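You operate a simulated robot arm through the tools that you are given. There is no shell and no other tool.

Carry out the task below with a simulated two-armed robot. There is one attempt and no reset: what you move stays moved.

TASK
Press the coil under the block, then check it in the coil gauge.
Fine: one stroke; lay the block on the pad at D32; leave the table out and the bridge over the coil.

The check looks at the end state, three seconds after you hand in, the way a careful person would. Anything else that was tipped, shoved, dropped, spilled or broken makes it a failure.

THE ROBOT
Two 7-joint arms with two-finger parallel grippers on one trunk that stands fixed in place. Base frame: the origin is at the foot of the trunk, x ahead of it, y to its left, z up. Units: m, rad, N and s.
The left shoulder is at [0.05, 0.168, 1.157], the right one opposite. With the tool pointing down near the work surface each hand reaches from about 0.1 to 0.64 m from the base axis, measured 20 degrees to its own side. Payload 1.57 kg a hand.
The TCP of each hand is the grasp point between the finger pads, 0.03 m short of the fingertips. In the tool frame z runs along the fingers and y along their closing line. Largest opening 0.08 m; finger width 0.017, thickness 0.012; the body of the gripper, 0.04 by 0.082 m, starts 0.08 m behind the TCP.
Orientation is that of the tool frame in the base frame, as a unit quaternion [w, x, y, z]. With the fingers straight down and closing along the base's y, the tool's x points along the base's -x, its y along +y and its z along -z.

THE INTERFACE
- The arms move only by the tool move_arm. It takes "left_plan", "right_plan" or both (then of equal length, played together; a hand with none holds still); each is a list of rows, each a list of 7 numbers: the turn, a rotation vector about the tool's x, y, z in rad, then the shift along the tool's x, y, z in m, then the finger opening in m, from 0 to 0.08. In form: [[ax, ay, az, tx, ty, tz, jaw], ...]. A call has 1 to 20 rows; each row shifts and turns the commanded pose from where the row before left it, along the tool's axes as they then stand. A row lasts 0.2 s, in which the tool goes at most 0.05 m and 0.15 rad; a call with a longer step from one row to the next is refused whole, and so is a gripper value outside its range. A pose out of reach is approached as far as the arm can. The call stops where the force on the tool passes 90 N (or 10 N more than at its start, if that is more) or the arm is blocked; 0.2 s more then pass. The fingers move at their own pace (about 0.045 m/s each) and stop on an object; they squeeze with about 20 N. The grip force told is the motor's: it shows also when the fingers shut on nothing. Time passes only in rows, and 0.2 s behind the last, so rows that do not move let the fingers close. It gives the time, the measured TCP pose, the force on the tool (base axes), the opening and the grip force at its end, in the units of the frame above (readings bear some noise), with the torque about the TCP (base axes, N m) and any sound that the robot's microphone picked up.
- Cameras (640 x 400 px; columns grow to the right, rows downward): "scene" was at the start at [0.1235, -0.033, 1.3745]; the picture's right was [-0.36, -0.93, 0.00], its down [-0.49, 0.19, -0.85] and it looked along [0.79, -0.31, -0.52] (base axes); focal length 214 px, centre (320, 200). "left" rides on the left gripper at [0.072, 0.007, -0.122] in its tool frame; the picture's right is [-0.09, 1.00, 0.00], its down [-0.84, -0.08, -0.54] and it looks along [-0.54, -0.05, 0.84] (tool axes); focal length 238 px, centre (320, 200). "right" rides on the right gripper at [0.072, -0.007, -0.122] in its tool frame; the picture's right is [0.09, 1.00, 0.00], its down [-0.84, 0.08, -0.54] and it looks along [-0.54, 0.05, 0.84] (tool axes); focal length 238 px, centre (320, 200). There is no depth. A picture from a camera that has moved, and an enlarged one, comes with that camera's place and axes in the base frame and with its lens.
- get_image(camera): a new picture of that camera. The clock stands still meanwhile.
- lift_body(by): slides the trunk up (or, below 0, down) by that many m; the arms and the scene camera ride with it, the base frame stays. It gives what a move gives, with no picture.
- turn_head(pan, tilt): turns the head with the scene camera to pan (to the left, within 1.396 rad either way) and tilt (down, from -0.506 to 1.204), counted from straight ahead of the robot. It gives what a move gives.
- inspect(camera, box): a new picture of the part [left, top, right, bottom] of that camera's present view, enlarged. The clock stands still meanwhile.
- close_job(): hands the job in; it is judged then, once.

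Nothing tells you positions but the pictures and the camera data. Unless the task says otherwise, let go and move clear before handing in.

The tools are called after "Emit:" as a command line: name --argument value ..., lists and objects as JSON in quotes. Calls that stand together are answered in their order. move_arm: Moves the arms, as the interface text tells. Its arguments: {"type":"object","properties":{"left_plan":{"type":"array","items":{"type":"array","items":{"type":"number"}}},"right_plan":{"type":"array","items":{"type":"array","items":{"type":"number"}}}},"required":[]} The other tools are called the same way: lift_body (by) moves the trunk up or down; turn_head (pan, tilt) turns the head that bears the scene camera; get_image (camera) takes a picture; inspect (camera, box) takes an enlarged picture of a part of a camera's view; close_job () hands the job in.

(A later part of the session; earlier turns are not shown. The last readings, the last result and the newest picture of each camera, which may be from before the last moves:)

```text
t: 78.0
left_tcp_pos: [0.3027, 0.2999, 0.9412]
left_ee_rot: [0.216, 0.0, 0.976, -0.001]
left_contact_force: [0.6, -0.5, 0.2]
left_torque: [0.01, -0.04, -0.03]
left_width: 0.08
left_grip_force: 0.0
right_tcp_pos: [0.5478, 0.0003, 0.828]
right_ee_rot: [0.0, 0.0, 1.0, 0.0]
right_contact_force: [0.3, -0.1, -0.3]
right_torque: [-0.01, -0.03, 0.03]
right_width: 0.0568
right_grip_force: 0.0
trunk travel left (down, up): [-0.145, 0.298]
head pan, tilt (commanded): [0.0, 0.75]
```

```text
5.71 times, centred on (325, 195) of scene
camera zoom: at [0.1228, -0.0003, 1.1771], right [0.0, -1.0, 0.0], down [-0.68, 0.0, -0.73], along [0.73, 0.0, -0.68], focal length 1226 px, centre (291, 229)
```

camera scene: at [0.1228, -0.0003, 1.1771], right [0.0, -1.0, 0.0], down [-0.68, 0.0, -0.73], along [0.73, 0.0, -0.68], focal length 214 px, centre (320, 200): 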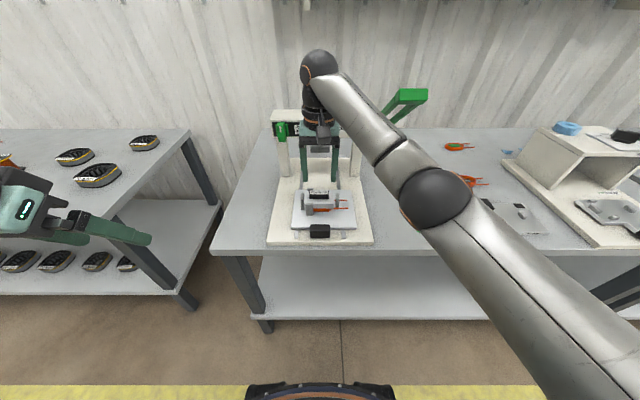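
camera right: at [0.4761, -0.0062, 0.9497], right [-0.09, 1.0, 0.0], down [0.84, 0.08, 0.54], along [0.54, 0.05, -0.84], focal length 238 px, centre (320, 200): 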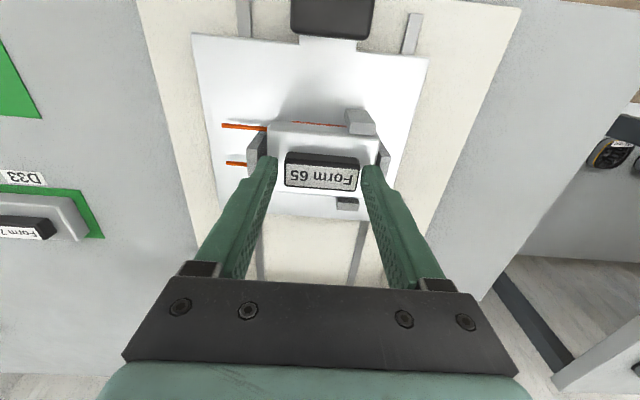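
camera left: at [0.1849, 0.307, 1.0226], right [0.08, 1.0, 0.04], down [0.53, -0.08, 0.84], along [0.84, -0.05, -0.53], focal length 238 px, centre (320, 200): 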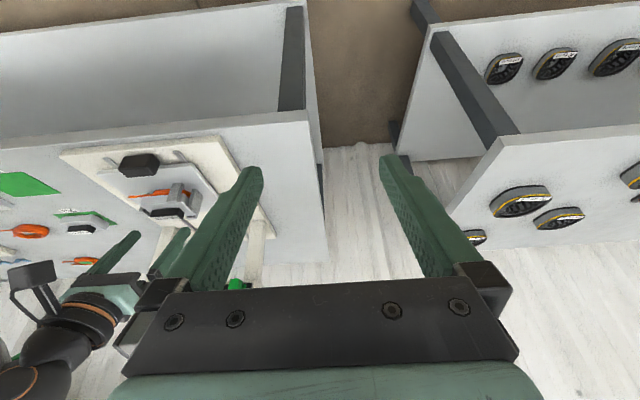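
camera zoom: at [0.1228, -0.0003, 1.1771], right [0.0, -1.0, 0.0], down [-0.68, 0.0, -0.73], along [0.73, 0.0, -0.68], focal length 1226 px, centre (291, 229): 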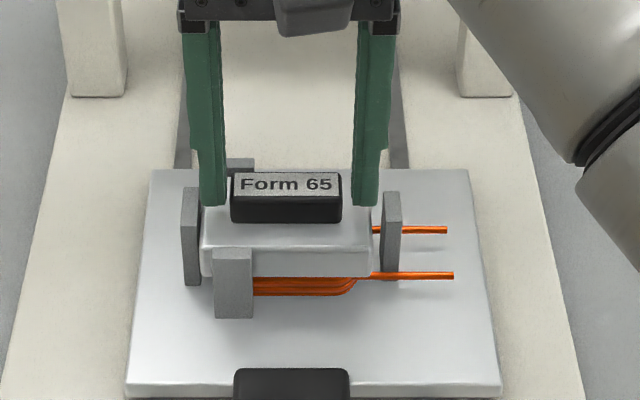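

Emit:
move_arm --right_plan '[[0, 0, 0, 0, 0.001, 0.003, 0.057], [0, 0, 0, 0, 0, 0, 0.057]]'

Emit:
move_arm --right_plan '[[0, 0, 0, 0, 0, 0.002, 0.057], [0, 0, 0, 0, 0, 0, 0.057]]'

Emit:
inspect --camera "scene" --box '[280, 160, 370, 230]'

```text
t: 78.6
left_tcp_pos: [0.3008, 0.2995, 0.9424]
left_ee_rot: [0.217, 0.0, 0.976, 0.0]
left_contact_force: [0.3, 0.1, -0.3]
left_torque: [0.01, -0.01, 0.0]
left_width: 0.0801
left_grip_force: 0.1
right_tcp_pos: [0.5482, 0.0033, 0.8256]
right_ee_rot: [0.0, 0.001, 1.0, 0.0]
right_contact_force: [-0.3, -0.2, 0.2]
right_torque: [0.01, -0.01, -0.02]
right_width: 0.0569
right_grip_force: 0.1
trunk travel left (down, up): [-0.145, 0.298]
head pan, tilt (commanded): [0.0, 0.75]
```

```text
t: 79.2
left_tcp_pos: [0.3018, 0.2999, 0.9416]
left_ee_rot: [0.217, 0.0, 0.976, 0.0]
left_contact_force: [-0.1, 0.3, -0.1]
left_torque: [0.03, -0.01, 0.01]
left_width: 0.0803
left_grip_force: 0.0
right_tcp_pos: [0.5481, 0.0028, 0.8248]
right_ee_rot: [0.001, 0.001, 1.0, 0.0]
right_contact_force: [-0.4, 0.0, 0.0]
right_torque: [0.02, 0.01, 0.0]
right_width: 0.0572
right_grip_force: 0.1
trunk travel left (down, up): [-0.145, 0.298]
head pan, tilt (commanded): [0.0, 0.75]
```

```text
5.71 times, centred on (325, 195) of scene
camera zoom: at [0.1228, -0.0003, 1.1771], right [0.0, -1.0, 0.0], down [-0.68, 0.0, -0.73], along [0.73, 0.0, -0.68], focal length 1226 px, centre (291, 229)
```

zoom: 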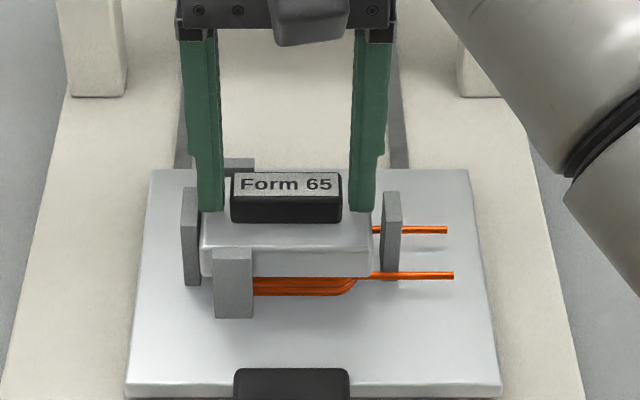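

Emit:
move_arm --right_plan '[[0, 0, 0, 0, -0.0015, 0.0015, 0.056], [0, 0, 0, 0, 0, 0, 0.03], [0, 0, 0, 0, 0, 0, 0.03], [0, 0, 0, 0, 0, 0, 0.03], [0, 0, 0, 0, 0, 0, 0.03]]'

Emit:
inspect --camera "scene" --box '[280, 160, 370, 230]'

Emit:
get_image --camera "right"

```text
t: 80.4
left_tcp_pos: [0.3013, 0.2992, 0.9429]
left_ee_rot: [0.216, 0.0, 0.976, 0.0]
left_contact_force: [0.5, 0.1, 0.0]
left_torque: [-0.02, 0.0, 0.0]
left_width: 0.08
left_grip_force: 0.1
right_tcp_pos: [0.5476, 0.0009, 0.8222]
right_ee_rot: [0.001, 0.001, 1.0, 0.0]
right_contact_force: [-0.6, 0.9, 0.5]
right_torque: [0.12, 0.02, -0.01]
right_width: 0.0517
right_grip_force: 20.2
trunk travel left (down, up): [-0.145, 0.298]
head pan, tilt (commanded): [0.0, 0.75]
```

```text
5.71 times, centred on (325, 195) of scene
camera zoom: at [0.1228, -0.0002, 1.1771], right [0.0, -1.0, 0.0], down [-0.68, 0.0, -0.73], along [0.73, 0.0, -0.68], focal length 1226 px, centre (291, 229)
```

zoom: 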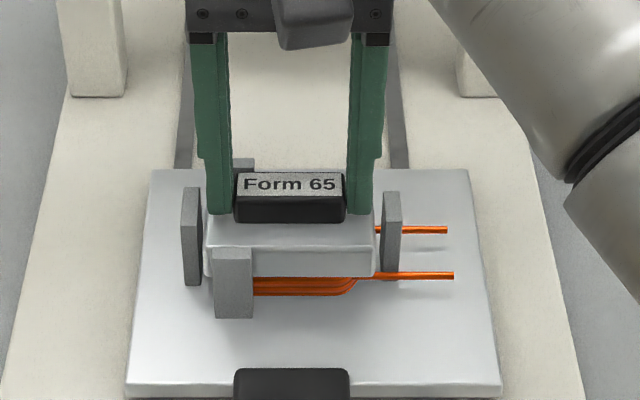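

```text
taken
camera right: at [0.4767, -0.0063, 0.944], right [-0.09, 1.0, 0.0], down [0.84, 0.08, 0.54], along [0.54, 0.05, -0.84], focal length 238 px, centre (320, 200)
```

right: 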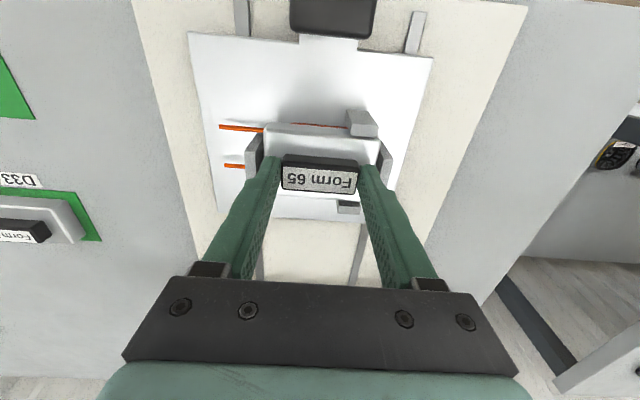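

Emit:
move_arm --right_plan '[[0, 0, 0, 0, 0, -0.003, 0.03], [0, 0, 0, 0, 0, -0.005, 0.03], [0, 0, 0, 0, 0, 0, 0.03]]'

Emit:
inspect --camera "scene" --box '[280, 160, 370, 230]'

```text
t: 81.2
left_tcp_pos: [0.3019, 0.3001, 0.9425]
left_ee_rot: [0.216, 0.0, 0.976, 0.0]
left_contact_force: [-0.4, 0.6, -0.3]
left_torque: [0.0, 0.05, -0.02]
left_width: 0.0802
left_grip_force: 0.1
right_tcp_pos: [0.548, 0.0014, 0.8308]
right_ee_rot: [0.001, 0.001, 1.0, 0.0]
right_contact_force: [0.1, 0.1, -2.0]
right_torque: [-0.01, -0.01, -0.01]
right_width: 0.0517
right_grip_force: 20.0
trunk travel left (down, up): [-0.145, 0.298]
head pan, tilt (commanded): [0.0, 0.75]
```

```text
5.71 times, centred on (325, 195) of scene
camera zoom: at [0.123, -0.0003, 1.1771], right [0.0, -1.0, 0.0], down [-0.68, 0.0, -0.73], along [0.73, 0.0, -0.68], focal length 1226 px, centre (291, 229)
```

zoom: 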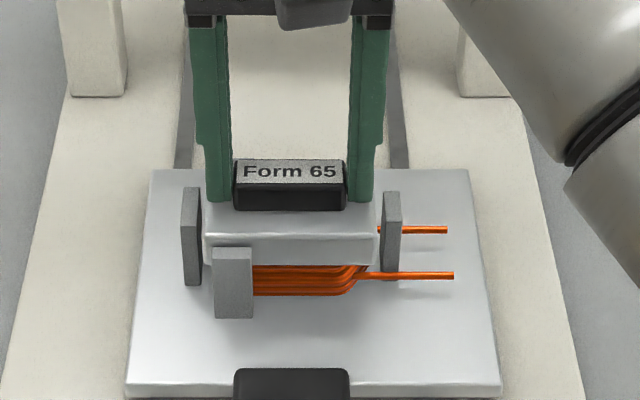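

The block is up cleanly (≈2 N). I'll lift it straight above the posts, back away from the lever, and carry it to D32.

Emit:
move_arm --right_plan '[[0, 0, 0, 0, 0, -0.014, 0.03], [0, 0, 0, 0, 0, -0.014, 0.03], [0, 0, 0, 0, 0, -0.014, 0.03], [0, 0, 0, 0, 0, -0.014, 0.03], [0, 0, 0, 0, 0, -0.014, 0.03], [0, 0, 0, 0.032, 0, 0, 0.03], [0, 0, 0, 0.032, 0, 0, 0.03], [0, 0, 0, 0.032, 0, 0, 0.03], [0, 0, 0, 0.032, 0, 0, 0.03], [0, 0, 0, 0, 0, 0, 0.03]]'

Emit:
get_image --camera "right"

Emit:
get_image --camera "scene"

```text
t: 83.4
left_tcp_pos: [0.3016, 0.3013, 0.943]
left_ee_rot: [0.217, 0.001, 0.976, 0.0]
left_contact_force: [1.0, 0.8, 0.0]
left_torque: [0.0, 0.0, 0.0]
left_width: 0.0798
left_grip_force: 0.0
right_tcp_pos: [0.4189, 0.0011, 0.8992]
right_ee_rot: [0.0, 0.001, 1.0, 0.0]
right_contact_force: [0.0, 0.9, -2.6]
right_torque: [0.02, -0.03, -0.02]
right_width: 0.0516
right_grip_force: 20.3
trunk travel left (down, up): [-0.145, 0.298]
head pan, tilt (commanded): [0.0, 0.75]
```

```text
taken
camera right: at [0.3487, -0.0059, 1.0216], right [-0.09, 1.0, 0.0], down [0.84, 0.08, 0.54], along [0.54, 0.05, -0.84], focal length 238 px, centre (320, 200)
```

right: 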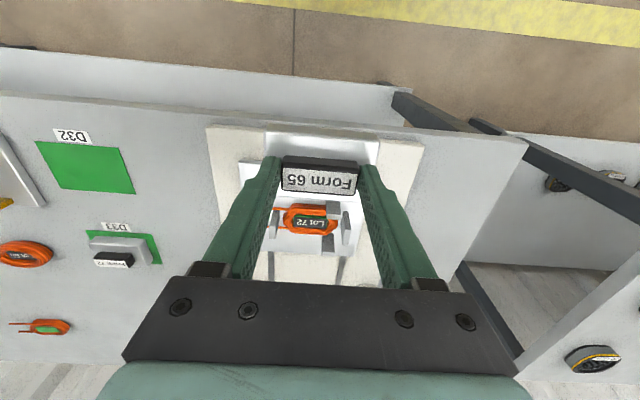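

```text
taken
camera scene: at [0.1228, -0.0003, 1.1771], right [0.0, -1.0, 0.0], down [-0.68, 0.0, -0.73], along [0.73, 0.0, -0.68], focal length 214 px, centre (320, 200)
```

scene: 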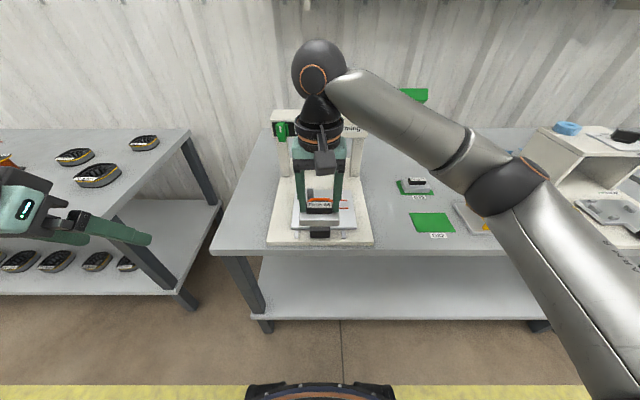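

The block is lifted off, and the coil under it carries a "Lot 72" card. That is the coil the task means, so I continue. Next I'll take a closer look at it, then carry the block across to D32.

Emit:
inspect --camera "right" --box '[220, 130, 430, 290]'

Emit:
move_arm --right_plan '[[0, 0, 0, 0, -0.039, 0, 0.03], [0, 0, 0, 0, -0.039, 0, 0.03], [0, 0, 0, 0, -0.039, 0, 0.03], [0, 0, 0, 0, -0.039, 0, 0.03], [0, 0, 0, 0, -0.039, 0, 0.03], [0, 0, 0, 0, -0.039, 0, 0.03], [0, 0, 0, 0, -0.039, 0, 0.03], [0, 0, 0, 0, -0.039, 0, 0.03], [0, 0, 0, -0.034, 0, 0, 0.03], [0, 0, 0, -0.034, 0, 0, 0.03], [0, 0, 0, -0.034, 0, 0, 0.03], [0, 0, 0, 0, 0, 0, 0.03]]'

Emit:
get_image --camera "right"

Emit:
get_image --camera "scene"

```text
2.50 times, centred on (325, 210) of right
camera zoom: at [0.3487, -0.0059, 1.0216], right [-0.09, 1.0, 0.0], down [0.84, 0.08, 0.54], along [0.54, 0.05, -0.84], focal length 596 px, centre (308, 175)
```

zoom: 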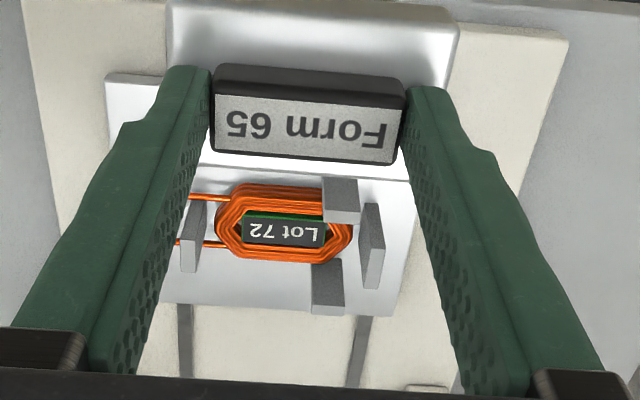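

```text
t: 86.0
left_tcp_pos: [0.3026, 0.3001, 0.9417]
left_ee_rot: [0.217, 0.0, 0.976, 0.0]
left_contact_force: [-0.5, -0.1, -0.3]
left_torque: [0.0, 0.01, 0.01]
left_width: 0.0799
left_grip_force: 0.1
right_tcp_pos: [0.5237, -0.3101, 0.8999]
right_ee_rot: [0.001, 0.001, 1.0, 0.0]
right_contact_force: [0.2, 0.3, -3.3]
right_torque: [-0.04, -0.02, -0.01]
right_width: 0.0515
right_grip_force: 19.9
trunk travel left (down, up): [-0.145, 0.298]
head pan, tilt (commanded): [0.0, 0.75]
```

```text
taken
camera right: at [0.4519, -0.3179, 1.022], right [-0.09, 1.0, 0.0], down [0.84, 0.08, 0.54], along [0.54, 0.05, -0.84], focal length 238 px, centre (320, 200)
```

right: 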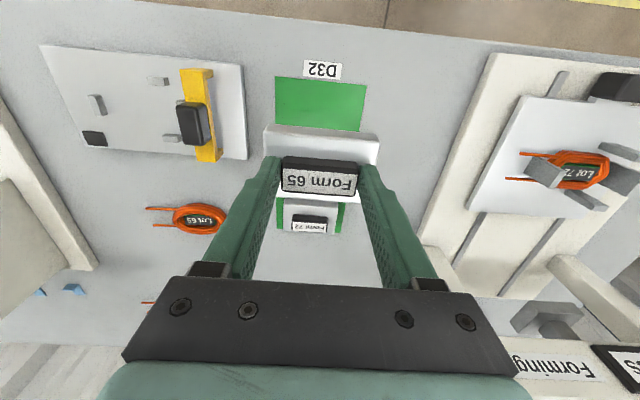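

```text
taken
camera scene: at [0.1231, -0.0003, 1.1771], right [0.0, -1.0, 0.0], down [-0.68, 0.0, -0.73], along [0.73, 0.0, -0.68], focal length 214 px, centre (320, 200)
```

scene: 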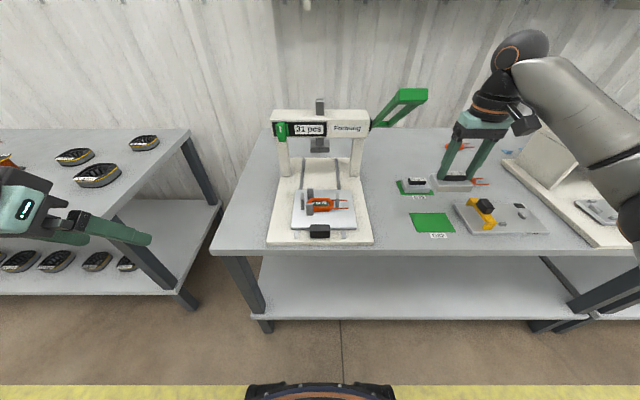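

Emit:
move_arm --right_plan '[[0, 0, 0, 0.0009, -0.0006, 0.0275, 0.03], [0, 0, 0, 0.0009, -0.0006, 0.0275, 0.03], [0, 0, 0, 0.0009, -0.0006, 0.0275, 0.03], [0, 0, 0, 0.0009, -0.0006, 0.0275, 0.03], [0, 0, 0, 0, 0, 0, 0.03]]'

Emit:
get_image --camera "right"

Emit:
inspect --camera "scene" --box '[380, 160, 500, 250]'

```text
t: 87.2
left_tcp_pos: [0.3014, 0.3007, 0.9418]
left_ee_rot: [0.215, 0.0, 0.977, 0.0]
left_contact_force: [-0.1, 1.2, 0.7]
left_torque: [-0.03, 0.0, 0.0]
left_width: 0.08
left_grip_force: 0.1
right_tcp_pos: [0.5149, -0.3109, 0.7899]
right_ee_rot: [0.001, 0.001, 1.0, 0.0]
right_contact_force: [0.1, -0.5, -2.8]
right_torque: [-0.04, -0.01, 0.01]
right_width: 0.0515
right_grip_force: 19.9
trunk travel left (down, up): [-0.145, 0.298]
head pan, tilt (commanded): [0.0, 0.75]
```

```text
taken
camera right: at [0.4449, -0.3199, 0.9118], right [-0.09, 1.0, 0.0], down [0.84, 0.08, 0.54], along [0.54, 0.05, -0.84], focal length 238 px, centre (320, 200)
```

right: 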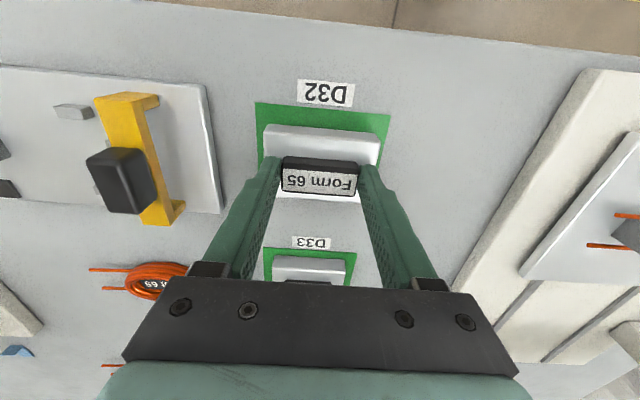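

```text
4.44 times, centred on (440, 205) of scene
camera zoom: at [0.123, -0.0005, 1.1771], right [0.0, -1.0, 0.0], down [-0.68, 0.0, -0.73], along [0.73, 0.0, -0.68], focal length 953 px, centre (-213, 178)
```

zoom: 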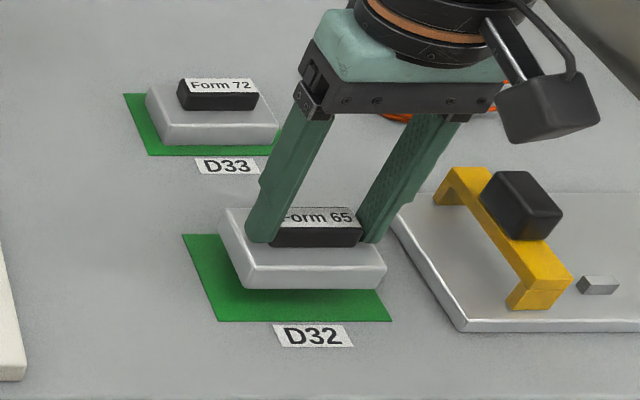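

Emit:
move_arm --right_plan '[[0, 0, 0, -0.0045, -0.0015, 0.005, 0.03], [0, 0, 0, 0, 0, 0.004, 0.03], [0, 0, 0, 0, 0, 0.003, 0.03], [0, 0, 0, 0, 0, 0, 0.03]]'

Emit:
inspect --camera "scene" --box '[380, 160, 500, 250]'

```text
t: 88.2
left_tcp_pos: [0.3014, 0.3008, 0.9421]
left_ee_rot: [0.216, -0.001, 0.976, 0.0]
left_contact_force: [-0.3, 0.1, -0.2]
left_torque: [-0.02, -0.06, -0.01]
left_width: 0.0798
left_grip_force: 0.1
right_tcp_pos: [0.5221, -0.3137, 0.7776]
right_ee_rot: [0.001, 0.001, 1.0, 0.0]
right_contact_force: [0.6, 0.4, -1.9]
right_torque: [0.0, 0.01, -0.04]
right_width: 0.0516
right_grip_force: 20.3
trunk travel left (down, up): [-0.145, 0.298]
head pan, tilt (commanded): [0.0, 0.75]
```

```text
4.44 times, centred on (440, 205) of scene
camera zoom: at [0.123, -0.0004, 1.1771], right [0.0, -1.0, 0.0], down [-0.68, 0.0, -0.73], along [0.73, 0.0, -0.68], focal length 953 px, centre (-213, 178)
```

zoom: 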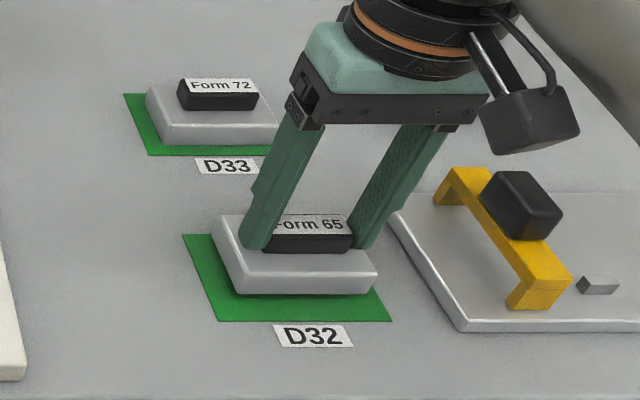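

Emit:
move_arm --right_plan '[[0, 0, 0, 0.001, 0, 0.003, 0.03], [0, 0, 0, 0, 0, 0, 0.03]]'

Emit:
move_arm --right_plan '[[0, 0, 0, 0, 0, 0.002, 0.03], [0, 0, 0, 0, 0, 0, 0.03]]'

Emit:
inspect --camera "scene" --box '[380, 160, 500, 250]'

```text
t: 88.8
left_tcp_pos: [0.3007, 0.2993, 0.9409]
left_ee_rot: [0.217, 0.0, 0.976, 0.0]
left_contact_force: [0.3, -0.3, -0.4]
left_torque: [-0.02, 0.0, 0.04]
left_width: 0.08
left_grip_force: 0.2
right_tcp_pos: [0.5206, -0.3144, 0.7769]
right_ee_rot: [0.0, 0.002, 1.0, -0.001]
right_contact_force: [-0.3, -0.3, -2.7]
right_torque: [0.04, 0.01, 0.02]
right_width: 0.0517
right_grip_force: 20.7
trunk travel left (down, up): [-0.145, 0.298]
head pan, tilt (commanded): [0.0, 0.75]
```

```text
t: 89.4
left_tcp_pos: [0.3019, 0.2999, 0.942]
left_ee_rot: [0.216, 0.0, 0.976, 0.0]
left_contact_force: [-0.8, 0.0, -0.1]
left_torque: [0.04, 0.0, 0.02]
left_width: 0.0801
left_grip_force: 0.0
right_tcp_pos: [0.5225, -0.3149, 0.7743]
right_ee_rot: [0.001, 0.001, 1.0, 0.0]
right_contact_force: [-0.5, -0.2, -2.7]
right_torque: [-0.02, -0.01, 0.01]
right_width: 0.0518
right_grip_force: 20.0
trunk travel left (down, up): [-0.145, 0.298]
head pan, tilt (commanded): [0.0, 0.75]
```

```text
4.44 times, centred on (440, 205) of scene
camera zoom: at [0.123, -0.0004, 1.1771], right [0.0, -1.0, 0.0], down [-0.68, 0.0, -0.73], along [0.73, 0.0, -0.68], focal length 953 px, centre (-213, 178)
```

zoom: 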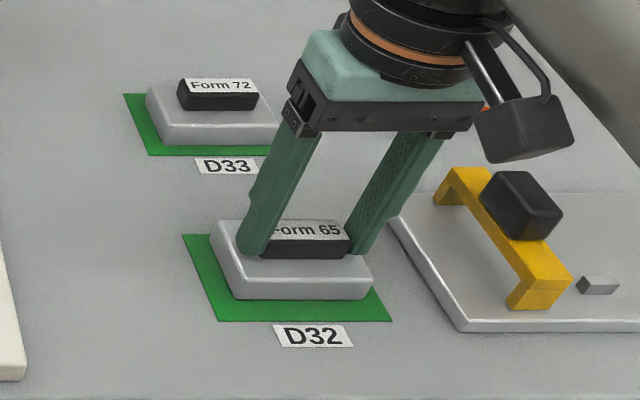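

Emit:
move_arm --right_plan '[[0, 0, 0, 0.001, 0.001, 0.003, 0.03], [0, 0, 0, 0, 0, 0, 0.03]]'

Emit:
move_arm --right_plan '[[0, 0, 0, 0, 0, 0.002, 0.03], [0, 0, 0, 0, 0, 0, 0.03]]'

Emit:
inspect --camera "scene" --box '[380, 160, 500, 250]'

```text
t: 90.0
left_tcp_pos: [0.302, 0.2992, 0.9418]
left_ee_rot: [0.217, 0.0, 0.976, 0.0]
left_contact_force: [-0.1, 0.1, -0.6]
left_torque: [-0.03, 0.01, 0.0]
left_width: 0.08
left_grip_force: 0.2
right_tcp_pos: [0.5216, -0.3139, 0.7719]
right_ee_rot: [0.003, 0.002, 1.0, 0.0]
right_contact_force: [1.9, -2.3, 8.9]
right_torque: [-0.19, 0.14, 0.09]
right_width: 0.0518
right_grip_force: 20.1
trunk travel left (down, up): [-0.145, 0.298]
head pan, tilt (commanded): [0.0, 0.75]
```

```text
t: 90.6
left_tcp_pos: [0.2999, 0.3011, 0.9431]
left_ee_rot: [0.217, 0.0, 0.976, 0.0]
left_contact_force: [-0.4, -1.0, 0.2]
left_torque: [0.02, 0.0, 0.0]
left_width: 0.08
left_grip_force: 0.0
right_tcp_pos: [0.5198, -0.3131, 0.7714]
right_ee_rot: [0.003, 0.001, 1.0, 0.001]
right_contact_force: [3.8, -2.2, 13.6]
right_torque: [-0.08, -0.14, -0.01]
right_width: 0.0522
right_grip_force: 19.7
trunk travel left (down, up): [-0.145, 0.298]
head pan, tilt (commanded): [0.0, 0.75]
```

```text
4.44 times, centred on (440, 205) of scene
camera zoom: at [0.1219, 0.0002, 1.1773], right [0.0, -1.0, 0.0], down [-0.68, 0.0, -0.73], along [0.73, 0.0, -0.68], focal length 953 px, centre (-213, 178)
```

zoom: 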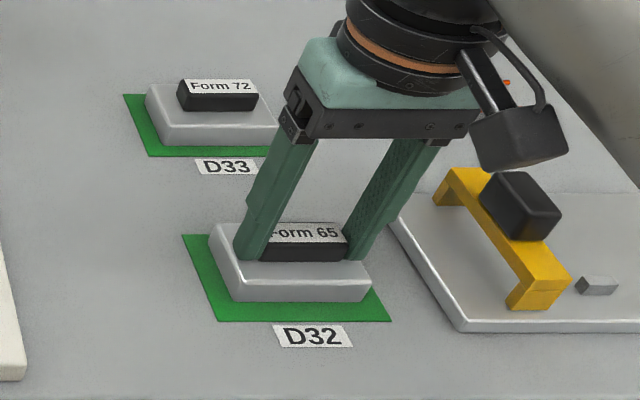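

Contact with the pad is made and the block sits centrally on D32. I'll ease off, release, and rise.

Emit:
move_arm --right_plan '[[0, 0, 0, 0, 0, -0.0025, 0.03], [0, 0, 0, 0, 0, 0, 0.07], [0, 0, 0, 0, 0, 0, 0.07], [0, 0, 0, 0, 0, 0, 0.07], [0, 0, 0, 0, 0, -0.01, 0.07], [0, 0, 0, 0, 0, -0.02, 0.07], [0, 0, 0, 0, 0, -0.04, 0.07], [0, 0, 0, 0, 0, -0.04, 0.07], [0, 0, 0, 0, 0, 0, 0.07]]'

Emit:
get_image --camera "right"

Emit:
inspect --camera "scene" --box '[380, 160, 560, 250]'

Emit:
inspect --camera "scene" --box '[290, 180, 360, 225]'

```text
t: 92.6
left_tcp_pos: [0.3015, 0.3006, 0.9414]
left_ee_rot: [0.216, 0.0, 0.976, 0.0]
left_contact_force: [-0.8, 0.2, -0.4]
left_torque: [0.03, 0.02, 0.0]
left_width: 0.08
left_grip_force: 0.0
right_tcp_pos: [0.5196, -0.3128, 0.8787]
right_ee_rot: [0.001, 0.001, 1.0, 0.0]
right_contact_force: [-0.3, -0.1, -0.7]
right_torque: [-0.04, -0.02, 0.02]
right_width: 0.07
right_grip_force: 0.0
trunk travel left (down, up): [-0.145, 0.298]
head pan, tilt (commanded): [0.0, 0.75]
```

```text
taken
camera right: at [0.4496, -0.3209, 1.0004], right [-0.09, 1.0, 0.0], down [0.84, 0.08, 0.54], along [0.54, 0.05, -0.84], focal length 238 px, centre (320, 200)
```

right: 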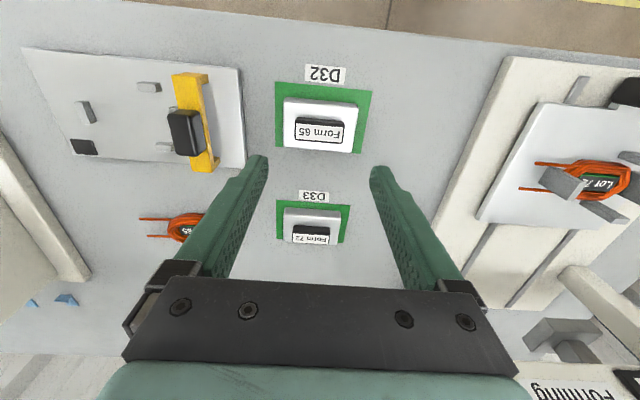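

```text
3.56 times, centred on (470, 205) of scene
camera zoom: at [0.1227, -0.0002, 1.1771], right [0.0, -1.0, 0.0], down [-0.68, 0.0, -0.73], along [0.73, 0.0, -0.68], focal length 763 px, centre (-213, 182)
```

zoom: 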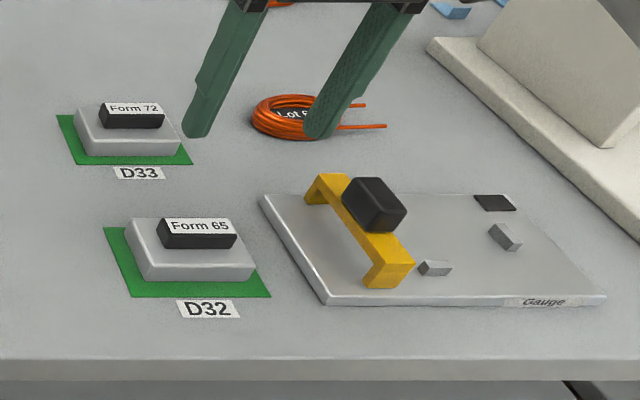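

```text
8.89 times, centred on (325, 202) of scene
camera zoom: at [0.1227, -0.0002, 1.1771], right [0.0, -1.0, 0.0], down [-0.68, 0.0, -0.73], along [0.73, 0.0, -0.68], focal length 1906 px, centre (276, 178)
```

zoom: 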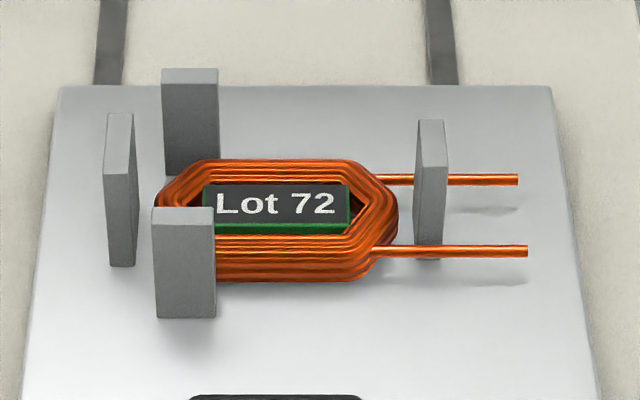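

The block is on D32. The coil measures about 0.042 m (x) by 0.075 m (y) with its leads toward the right, so I must grip it across x. I'll test in free space that the right hand can yaw 90° and still reach above the gauge.

Emit:
move_arm --right_plan '[[0, 0, -0.143, 0, 0, -0.004, 0.06], [0, 0, -0.143, 0, 0, -0.004, 0.06], [0, 0, -0.143, 0, 0, -0.004, 0.06], [0, 0, -0.143, 0, 0, -0.004, 0.06], [0, 0, -0.143, 0, 0, -0.004, 0.06], [0, 0, -0.143, 0, 0, 0, 0.06], [0, 0, -0.143, 0, 0, 0, 0.06], [0, 0, -0.143, 0, 0, 0, 0.06], [0, 0, -0.143, 0, 0, 0, 0.06], [0, 0, -0.143, 0, 0, 0, 0.06], [0, 0, -0.1408, 0, 0, 0, 0.06], [0, 0, 0, 0, 0, 0, 0.06]]'

Emit:
get_image --camera "scene"

Emit:
get_image --camera "right"

```text
t: 95.2
left_tcp_pos: [0.3001, 0.2998, 0.9415]
left_ee_rot: [0.216, 0.0, 0.976, 0.0]
left_contact_force: [0.8, 0.7, 0.7]
left_torque: [-0.01, 0.01, -0.02]
left_width: 0.0802
left_grip_force: 0.0
right_tcp_pos: [0.5207, -0.3127, 0.9009]
right_ee_rot: [0.002, -0.707, 0.707, 0.0]
right_contact_force: [-0.6, -1.1, 0.0]
right_torque: [0.01, -0.02, -0.03]
right_width: 0.0599
right_grip_force: 0.0
trunk travel left (down, up): [-0.145, 0.298]
head pan, tilt (commanded): [0.0, 0.75]
```

```text
taken
camera scene: at [0.1228, -0.0003, 1.1771], right [0.0, -1.0, 0.0], down [-0.68, 0.0, -0.73], along [0.73, 0.0, -0.68], focal length 214 px, centre (320, 200)
```

scene: 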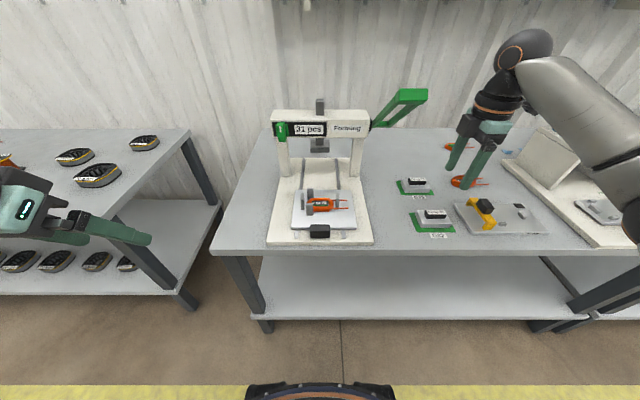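

```text
taken
camera right: at [0.5277, -0.3862, 1.0231], right [-1.0, -0.09, 0.0], down [-0.08, 0.84, 0.54], along [-0.05, 0.54, -0.84], focal length 238 px, centre (320, 200)
```

right: 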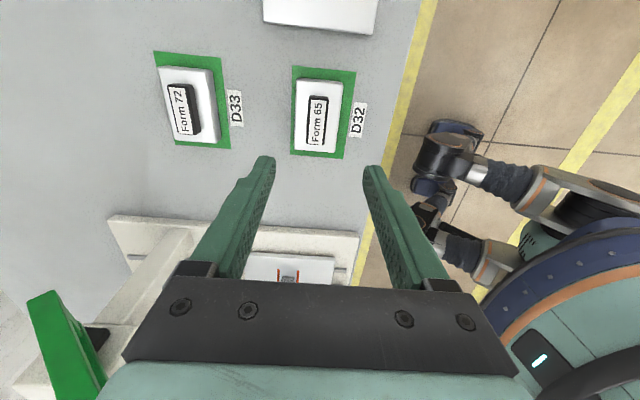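

Emit:
move_arm --right_plan '[[0, 0, 0, 0.0414, -0.002, 0, 0.06], [0, 0, 0, 0.0414, -0.002, 0, 0.06], [0, 0, 0, 0.0414, -0.002, 0, 0.06], [0, 0, 0, 0.0414, -0.002, 0, 0.06], [0, 0, 0, 0.0414, -0.002, 0, 0.06], [0, 0, 0, 0, 0, 0, 0.06]]'

Emit:
move_arm --right_plan '[[0, 0, 0, 0, 0, 0.03, 0.06], [0, 0, 0, 0, 0, 0.03, 0.06], [0, 0, 0, 0, 0, 0, 0.06]]'

Emit:
get_image --camera "right"

Emit:
get_image --camera "scene"

```text
t: 96.6
left_tcp_pos: [0.3016, 0.3007, 0.9414]
left_ee_rot: [0.217, 0.0, 0.976, 0.001]
left_contact_force: [-0.1, 0.1, 0.6]
left_torque: [0.03, 0.02, 0.01]
left_width: 0.0802
left_grip_force: 0.0
right_tcp_pos: [0.5282, -0.5204, 0.9008]
right_ee_rot: [0.0, -0.707, 0.707, -0.001]
right_contact_force: [0.7, -0.3, 0.3]
right_torque: [0.01, -0.01, 0.01]
right_width: 0.0599
right_grip_force: 0.1
trunk travel left (down, up): [-0.145, 0.298]
head pan, tilt (commanded): [0.0, 0.75]
```

```text
t: 97.4
left_tcp_pos: [0.3015, 0.3005, 0.9404]
left_ee_rot: [0.217, -0.001, 0.976, 0.001]
left_contact_force: [-0.2, 0.2, -0.1]
left_torque: [0.01, 0.01, 0.01]
left_width: 0.08
left_grip_force: 0.0
right_tcp_pos: [0.5301, -0.5191, 0.8418]
right_ee_rot: [0.0, -0.706, 0.708, 0.0]
right_contact_force: [0.2, -0.6, 0.2]
right_torque: [-0.02, 0.01, 0.03]
right_width: 0.0595
right_grip_force: 0.2
trunk travel left (down, up): [-0.145, 0.298]
head pan, tilt (commanded): [0.0, 0.75]
```

```text
taken
camera right: at [0.5373, -0.5919, 0.9633], right [-1.0, -0.09, 0.0], down [-0.08, 0.84, 0.54], along [-0.05, 0.54, -0.84], focal length 238 px, centre (320, 200)
```

right: 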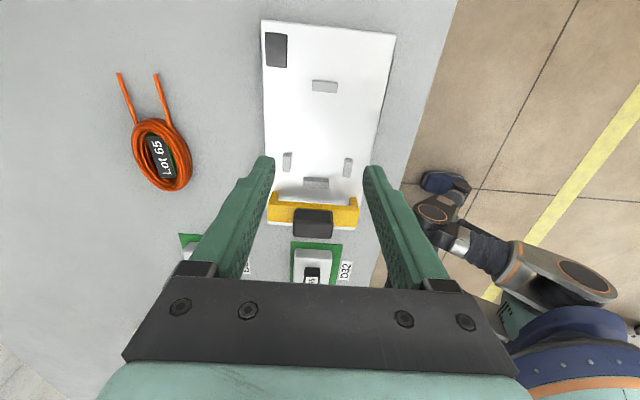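

```text
taken
camera scene: at [0.1228, -0.0004, 1.1771], right [0.0, -1.0, 0.0], down [-0.68, 0.0, -0.73], along [0.73, 0.0, -0.68], focal length 214 px, centre (320, 200)
```

scene: 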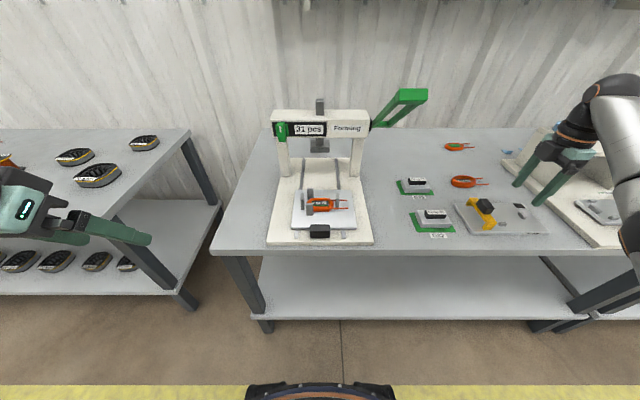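

The gauge is reachable with this wrist yaw. I'll take a close-up of the gauge from here to pin down its posts and the bridge.

Emit:
inspect --camera "right" --box '[240, 10, 420, 130]'

Emit:
inspect --camera "right" --box '[250, 130, 380, 260]'

```text
3.33 times, centred on (330, 70) of right
camera zoom: at [0.5373, -0.5919, 0.9633], right [-1.0, -0.09, 0.0], down [-0.08, 0.84, 0.54], along [-0.05, 0.54, -0.84], focal length 794 px, centre (287, 633)
```

zoom: 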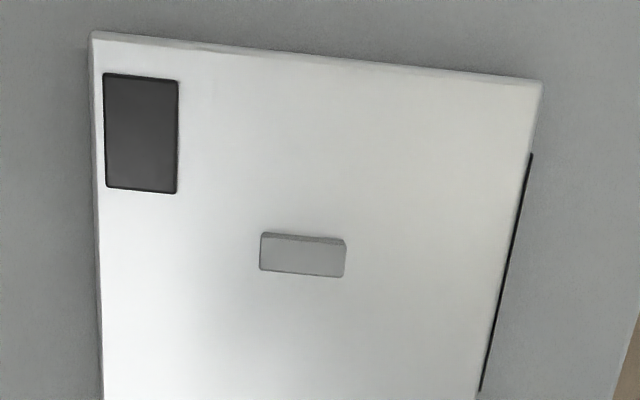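

```text
3.08 times, centred on (315, 195) of right
camera zoom: at [0.5373, -0.5919, 0.9633], right [-1.0, -0.09, 0.0], down [-0.08, 0.84, 0.54], along [-0.05, 0.54, -0.84], focal length 733 px, centre (335, 215)
```

zoom: 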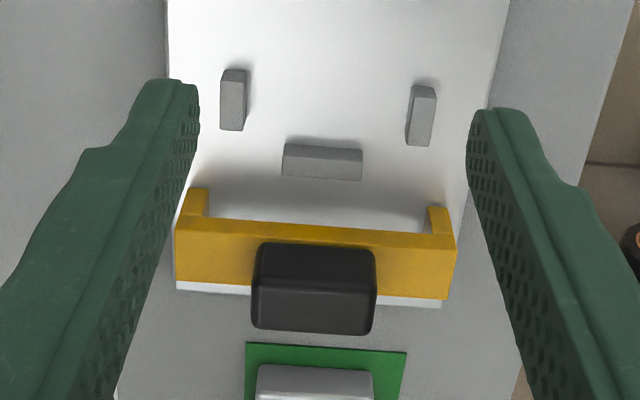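

Gauge posts: front/back at x≈0.499/0.561 (y≈-0.4915), ends at y≈-0.472 and -0.563, so the coil belongs at (0.530, -0.518), the same layout as on the press table. Now I'll return to the press for the coil.

Emit:
move_arm --right_plan '[[0, 0, 0, 0, 0, -0.03, 0.06], [0, 0, 0, 0, 0, -0.03, 0.06], [0, 0, 0, 0, 0.0433, 0, 0.06], [0, 0, 0, 0, 0.0433, 0, 0.06], [0, 0, 0, 0, 0.0433, 0, 0.06], [0, 0, 0, -0.047, 0, 0, 0.06], [0, 0, 0, -0.047, 0, 0, 0.06], [0, 0, 0, -0.047, 0, 0, 0.06], [0, 0, 0, -0.047, 0, 0, 0.06], [0, 0, 0, -0.047, 0, 0, 0.06], [0, 0, 0, -0.047, 0, 0, 0.06], [0, 0, 0, -0.047, 0, 0, 0.06], [0, 0, 0, -0.047, 0, 0, 0.06], [0, 0, 0, -0.047, 0, 0, 0.06], [0, 0, 0, -0.047, 0, 0, 0.06], [0, 0, 0, -0.047, 0, 0, 0.06], [0, 0, 0, 0, 0, 0, 0.06]]'

Emit:
get_image --camera "scene"

Emit:
get_image --camera "right"

```text
t: 101.0
left_tcp_pos: [0.3006, 0.2995, 0.9427]
left_ee_rot: [0.217, 0.0, 0.976, 0.001]
left_contact_force: [0.1, -0.2, -0.4]
left_torque: [0.0, -0.02, -0.04]
left_width: 0.0797
left_grip_force: 0.1
right_tcp_pos: [0.4027, -0.0026, 0.9016]
right_ee_rot: [0.001, -0.706, 0.708, -0.001]
right_contact_force: [-0.5, 1.3, 0.2]
right_torque: [-0.04, 0.01, -0.02]
right_width: 0.06
right_grip_force: 0.1
trunk travel left (down, up): [-0.145, 0.298]
head pan, tilt (commanded): [0.0, 0.75]
```

```text
taken
camera scene: at [0.1228, 0.0, 1.1771], right [0.0, -1.0, 0.0], down [-0.68, 0.0, -0.73], along [0.73, 0.0, -0.68], focal length 214 px, centre (320, 200)
```

scene: 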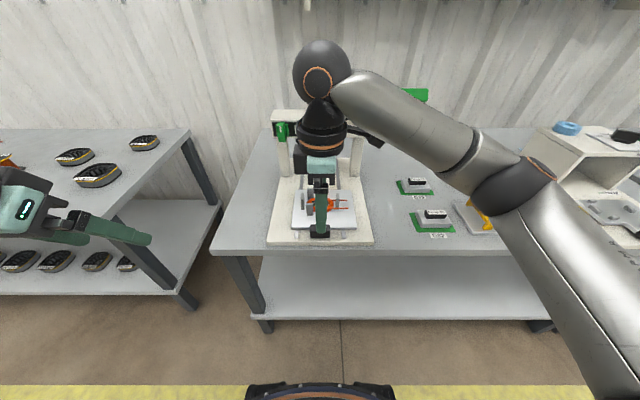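

```text
taken
camera right: at [0.4096, -0.0743, 1.0229], right [-1.0, -0.09, 0.0], down [-0.08, 0.84, 0.54], along [-0.05, 0.54, -0.84], focal length 238 px, centre (320, 200)
```

right: 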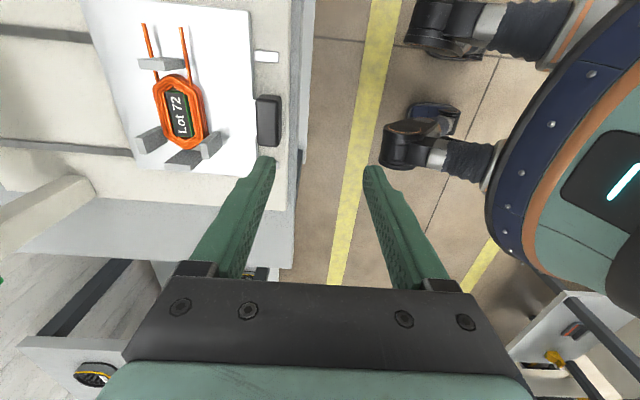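

Emit:
move_arm --right_plan '[[0, 0, 0, 0, -0.0363, 0, 0.06], [0, 0, 0, 0, -0.0363, 0, 0.06], [0, 0, 0, 0, -0.0363, 0, 0.06], [0, 0, 0, 0, -0.0363, 0, 0.06], [0, 0, 0, 0, 0, 0.02, 0.06], [0, 0, 0, 0, 0, 0, 0.06]]'

Emit:
get_image --camera "scene"

Emit:
get_image --camera "right"

Emit:
inspect --camera "right" --box '[230, 80, 400, 220]'

```text
t: 102.4
left_tcp_pos: [0.302, 0.3004, 0.9414]
left_ee_rot: [0.217, -0.001, 0.976, 0.0]
left_contact_force: [0.7, 0.6, 0.2]
left_torque: [-0.01, -0.01, 0.0]
left_width: 0.0801
left_grip_force: 0.2
right_tcp_pos: [0.546, -0.0051, 0.8828]
right_ee_rot: [0.0, -0.706, 0.708, -0.001]
right_contact_force: [0.2, 0.6, -0.4]
right_torque: [-0.03, -0.02, 0.01]
right_width: 0.0605
right_grip_force: 0.0
trunk travel left (down, up): [-0.145, 0.298]
head pan, tilt (commanded): [0.0, 0.75]
```

```text
taken
camera scene: at [0.1229, -0.0004, 1.1771], right [0.0, -1.0, 0.0], down [-0.68, 0.0, -0.73], along [0.73, 0.0, -0.68], focal length 214 px, centre (320, 200)
```

scene: 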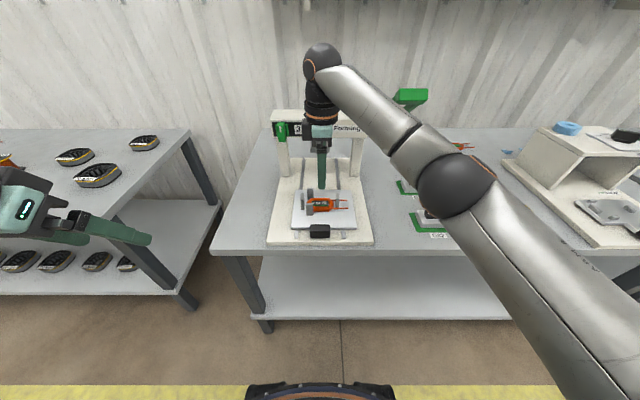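

```text
taken
camera right: at [0.5533, -0.0766, 1.0034], right [-1.0, -0.09, 0.0], down [-0.08, 0.84, 0.54], along [-0.05, 0.54, -0.84], focal length 238 px, centre (320, 200)
```

right: 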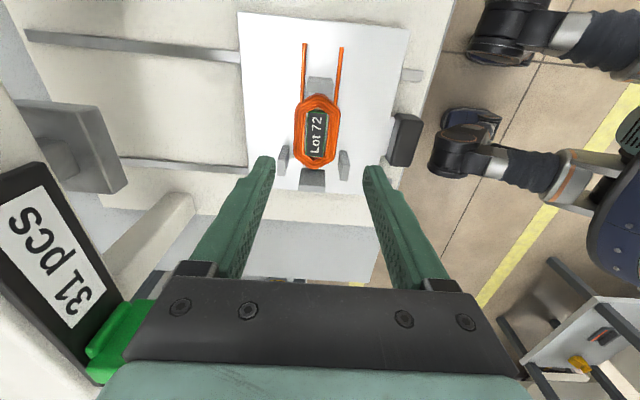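

```text
2.86 times, centred on (315, 150) of right
camera zoom: at [0.5533, -0.0766, 1.0034], right [-1.0, -0.09, 0.0], down [-0.08, 0.84, 0.54], along [-0.05, 0.54, -0.84], focal length 681 px, centre (334, 343)
```

zoom: 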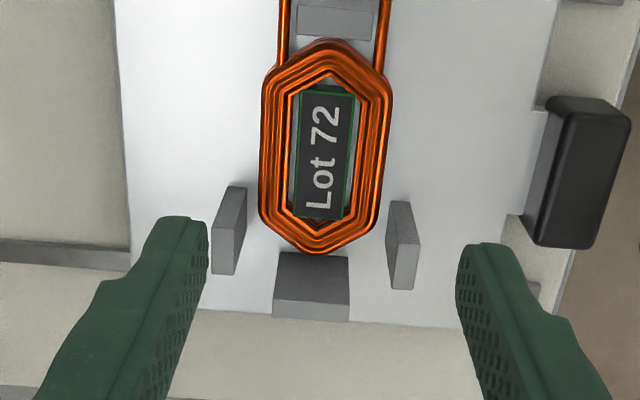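

Emit:
move_arm --right_plan '[[0, 0, 0, -0.0003, -0.001, 0.028, 0.06], [0, 0, 0, -0.0003, -0.001, 0.028, 0.06], [0, 0, 0, -0.0003, -0.001, 0.027, 0.06], [0, 0, 0, 0, 0, 0, 0.06]]'

Emit:
get_image --camera "right"

Emit:
inspect --camera "scene" --box '[285, 170, 365, 225]'

```text
t: 103.4
left_tcp_pos: [0.3013, 0.2998, 0.9406]
left_ee_rot: [0.216, 0.0, 0.976, -0.001]
left_contact_force: [0.4, -0.9, -0.2]
left_torque: [-0.02, -0.01, 0.01]
left_width: 0.0797
left_grip_force: 0.0
right_tcp_pos: [0.5491, -0.0028, 0.7997]
right_ee_rot: [0.001, -0.707, 0.708, -0.001]
right_contact_force: [0.4, 0.6, -0.4]
right_torque: [0.0, -0.03, -0.02]
right_width: 0.0601
right_grip_force: 0.0
trunk travel left (down, up): [-0.145, 0.298]
head pan, tilt (commanded): [0.0, 0.75]
```

```text
taken
camera right: at [0.5569, -0.0753, 0.9206], right [-1.0, -0.09, 0.0], down [-0.08, 0.84, 0.54], along [-0.05, 0.54, -0.84], focal length 238 px, centre (320, 200)
```

right: 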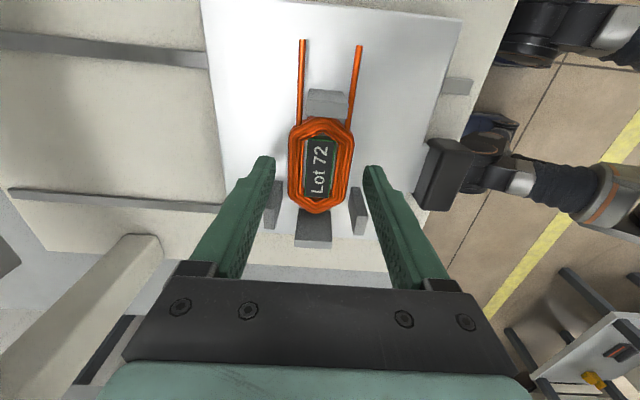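

```text
7.27 times, centred on (325, 198) of scene
camera zoom: at [0.1228, -0.0003, 1.1771], right [0.0, -1.0, 0.0], down [-0.68, 0.0, -0.73], along [0.73, 0.0, -0.68], focal length 1560 px, centre (284, 218)
```

zoom: 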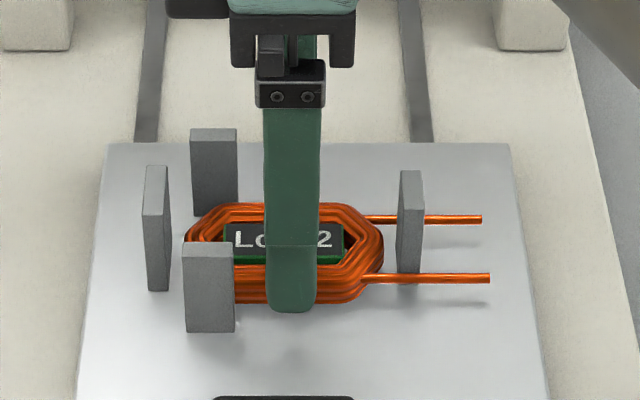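

Emit:
move_arm --right_plan '[[0, 0, 0, 0, 0, 0.007, 0.06], [0, 0, 0, 0, 0, 0.005, 0.06], [0, 0, 0, 0, 0, 0, 0.06]]'

Emit:
move_arm --right_plan '[[0, 0, 0, 0, 0, 0.003, 0.06], [0, 0, 0, 0, 0, 0, 0.06]]'

Emit:
inspect --camera "scene" --box '[285, 170, 365, 225]'

Emit:
inspect --camera "right" --box '[230, 80, 400, 260]'

```text
t: 104.2
left_tcp_pos: [0.3013, 0.3002, 0.9418]
left_ee_rot: [0.216, 0.0, 0.976, 0.0]
left_contact_force: [0.0, -0.4, 0.9]
left_torque: [-0.04, 0.03, -0.02]
left_width: 0.08
left_grip_force: 0.0
right_tcp_pos: [0.5491, -0.0027, 0.7864]
right_ee_rot: [0.0, -0.706, 0.708, 0.0]
right_contact_force: [0.9, 0.0, -0.1]
right_torque: [0.0, -0.01, 0.02]
right_width: 0.0601
right_grip_force: 0.1
trunk travel left (down, up): [-0.145, 0.298]
head pan, tilt (commanded): [0.0, 0.75]
```

```text
t: 104.8
left_tcp_pos: [0.3017, 0.2999, 0.942]
left_ee_rot: [0.216, 0.0, 0.976, -0.001]
left_contact_force: [0.1, -0.6, -0.3]
left_torque: [0.0, 0.01, 0.02]
left_width: 0.0799
left_grip_force: 0.0
right_tcp_pos: [0.5494, -0.0037, 0.7837]
right_ee_rot: [0.001, -0.706, 0.708, 0.0]
right_contact_force: [0.0, 0.6, -0.1]
right_torque: [-0.02, 0.0, 0.02]
right_width: 0.0598
right_grip_force: 0.1
trunk travel left (down, up): [-0.145, 0.298]
head pan, tilt (commanded): [0.0, 0.75]
```

```text
7.27 times, centred on (325, 198) of scene
camera zoom: at [0.1228, -0.0003, 1.1771], right [0.0, -1.0, 0.0], down [-0.68, 0.0, -0.73], along [0.73, 0.0, -0.68], focal length 1560 px, centre (284, 218)
```

zoom: 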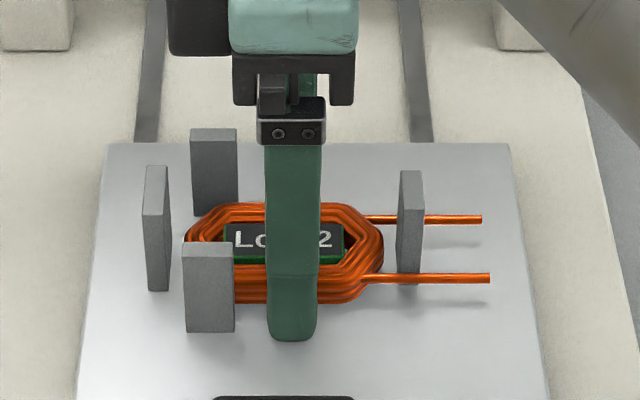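

```text
2.22 times, centred on (315, 170) of right
camera zoom: at [0.5568, -0.0757, 0.9055], right [-1.0, -0.09, 0.0], down [-0.08, 0.84, 0.54], along [-0.05, 0.54, -0.84], focal length 530 px, centre (331, 267)
```

zoom: 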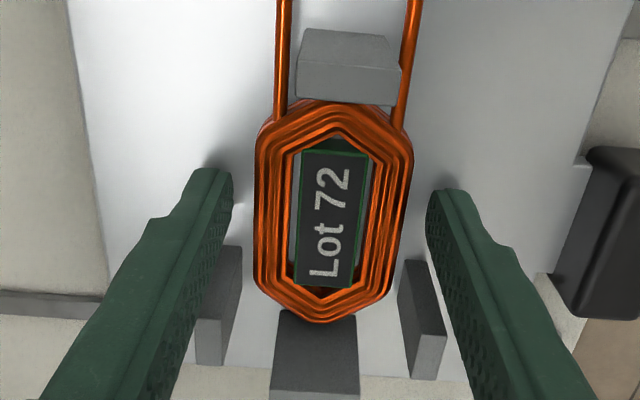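

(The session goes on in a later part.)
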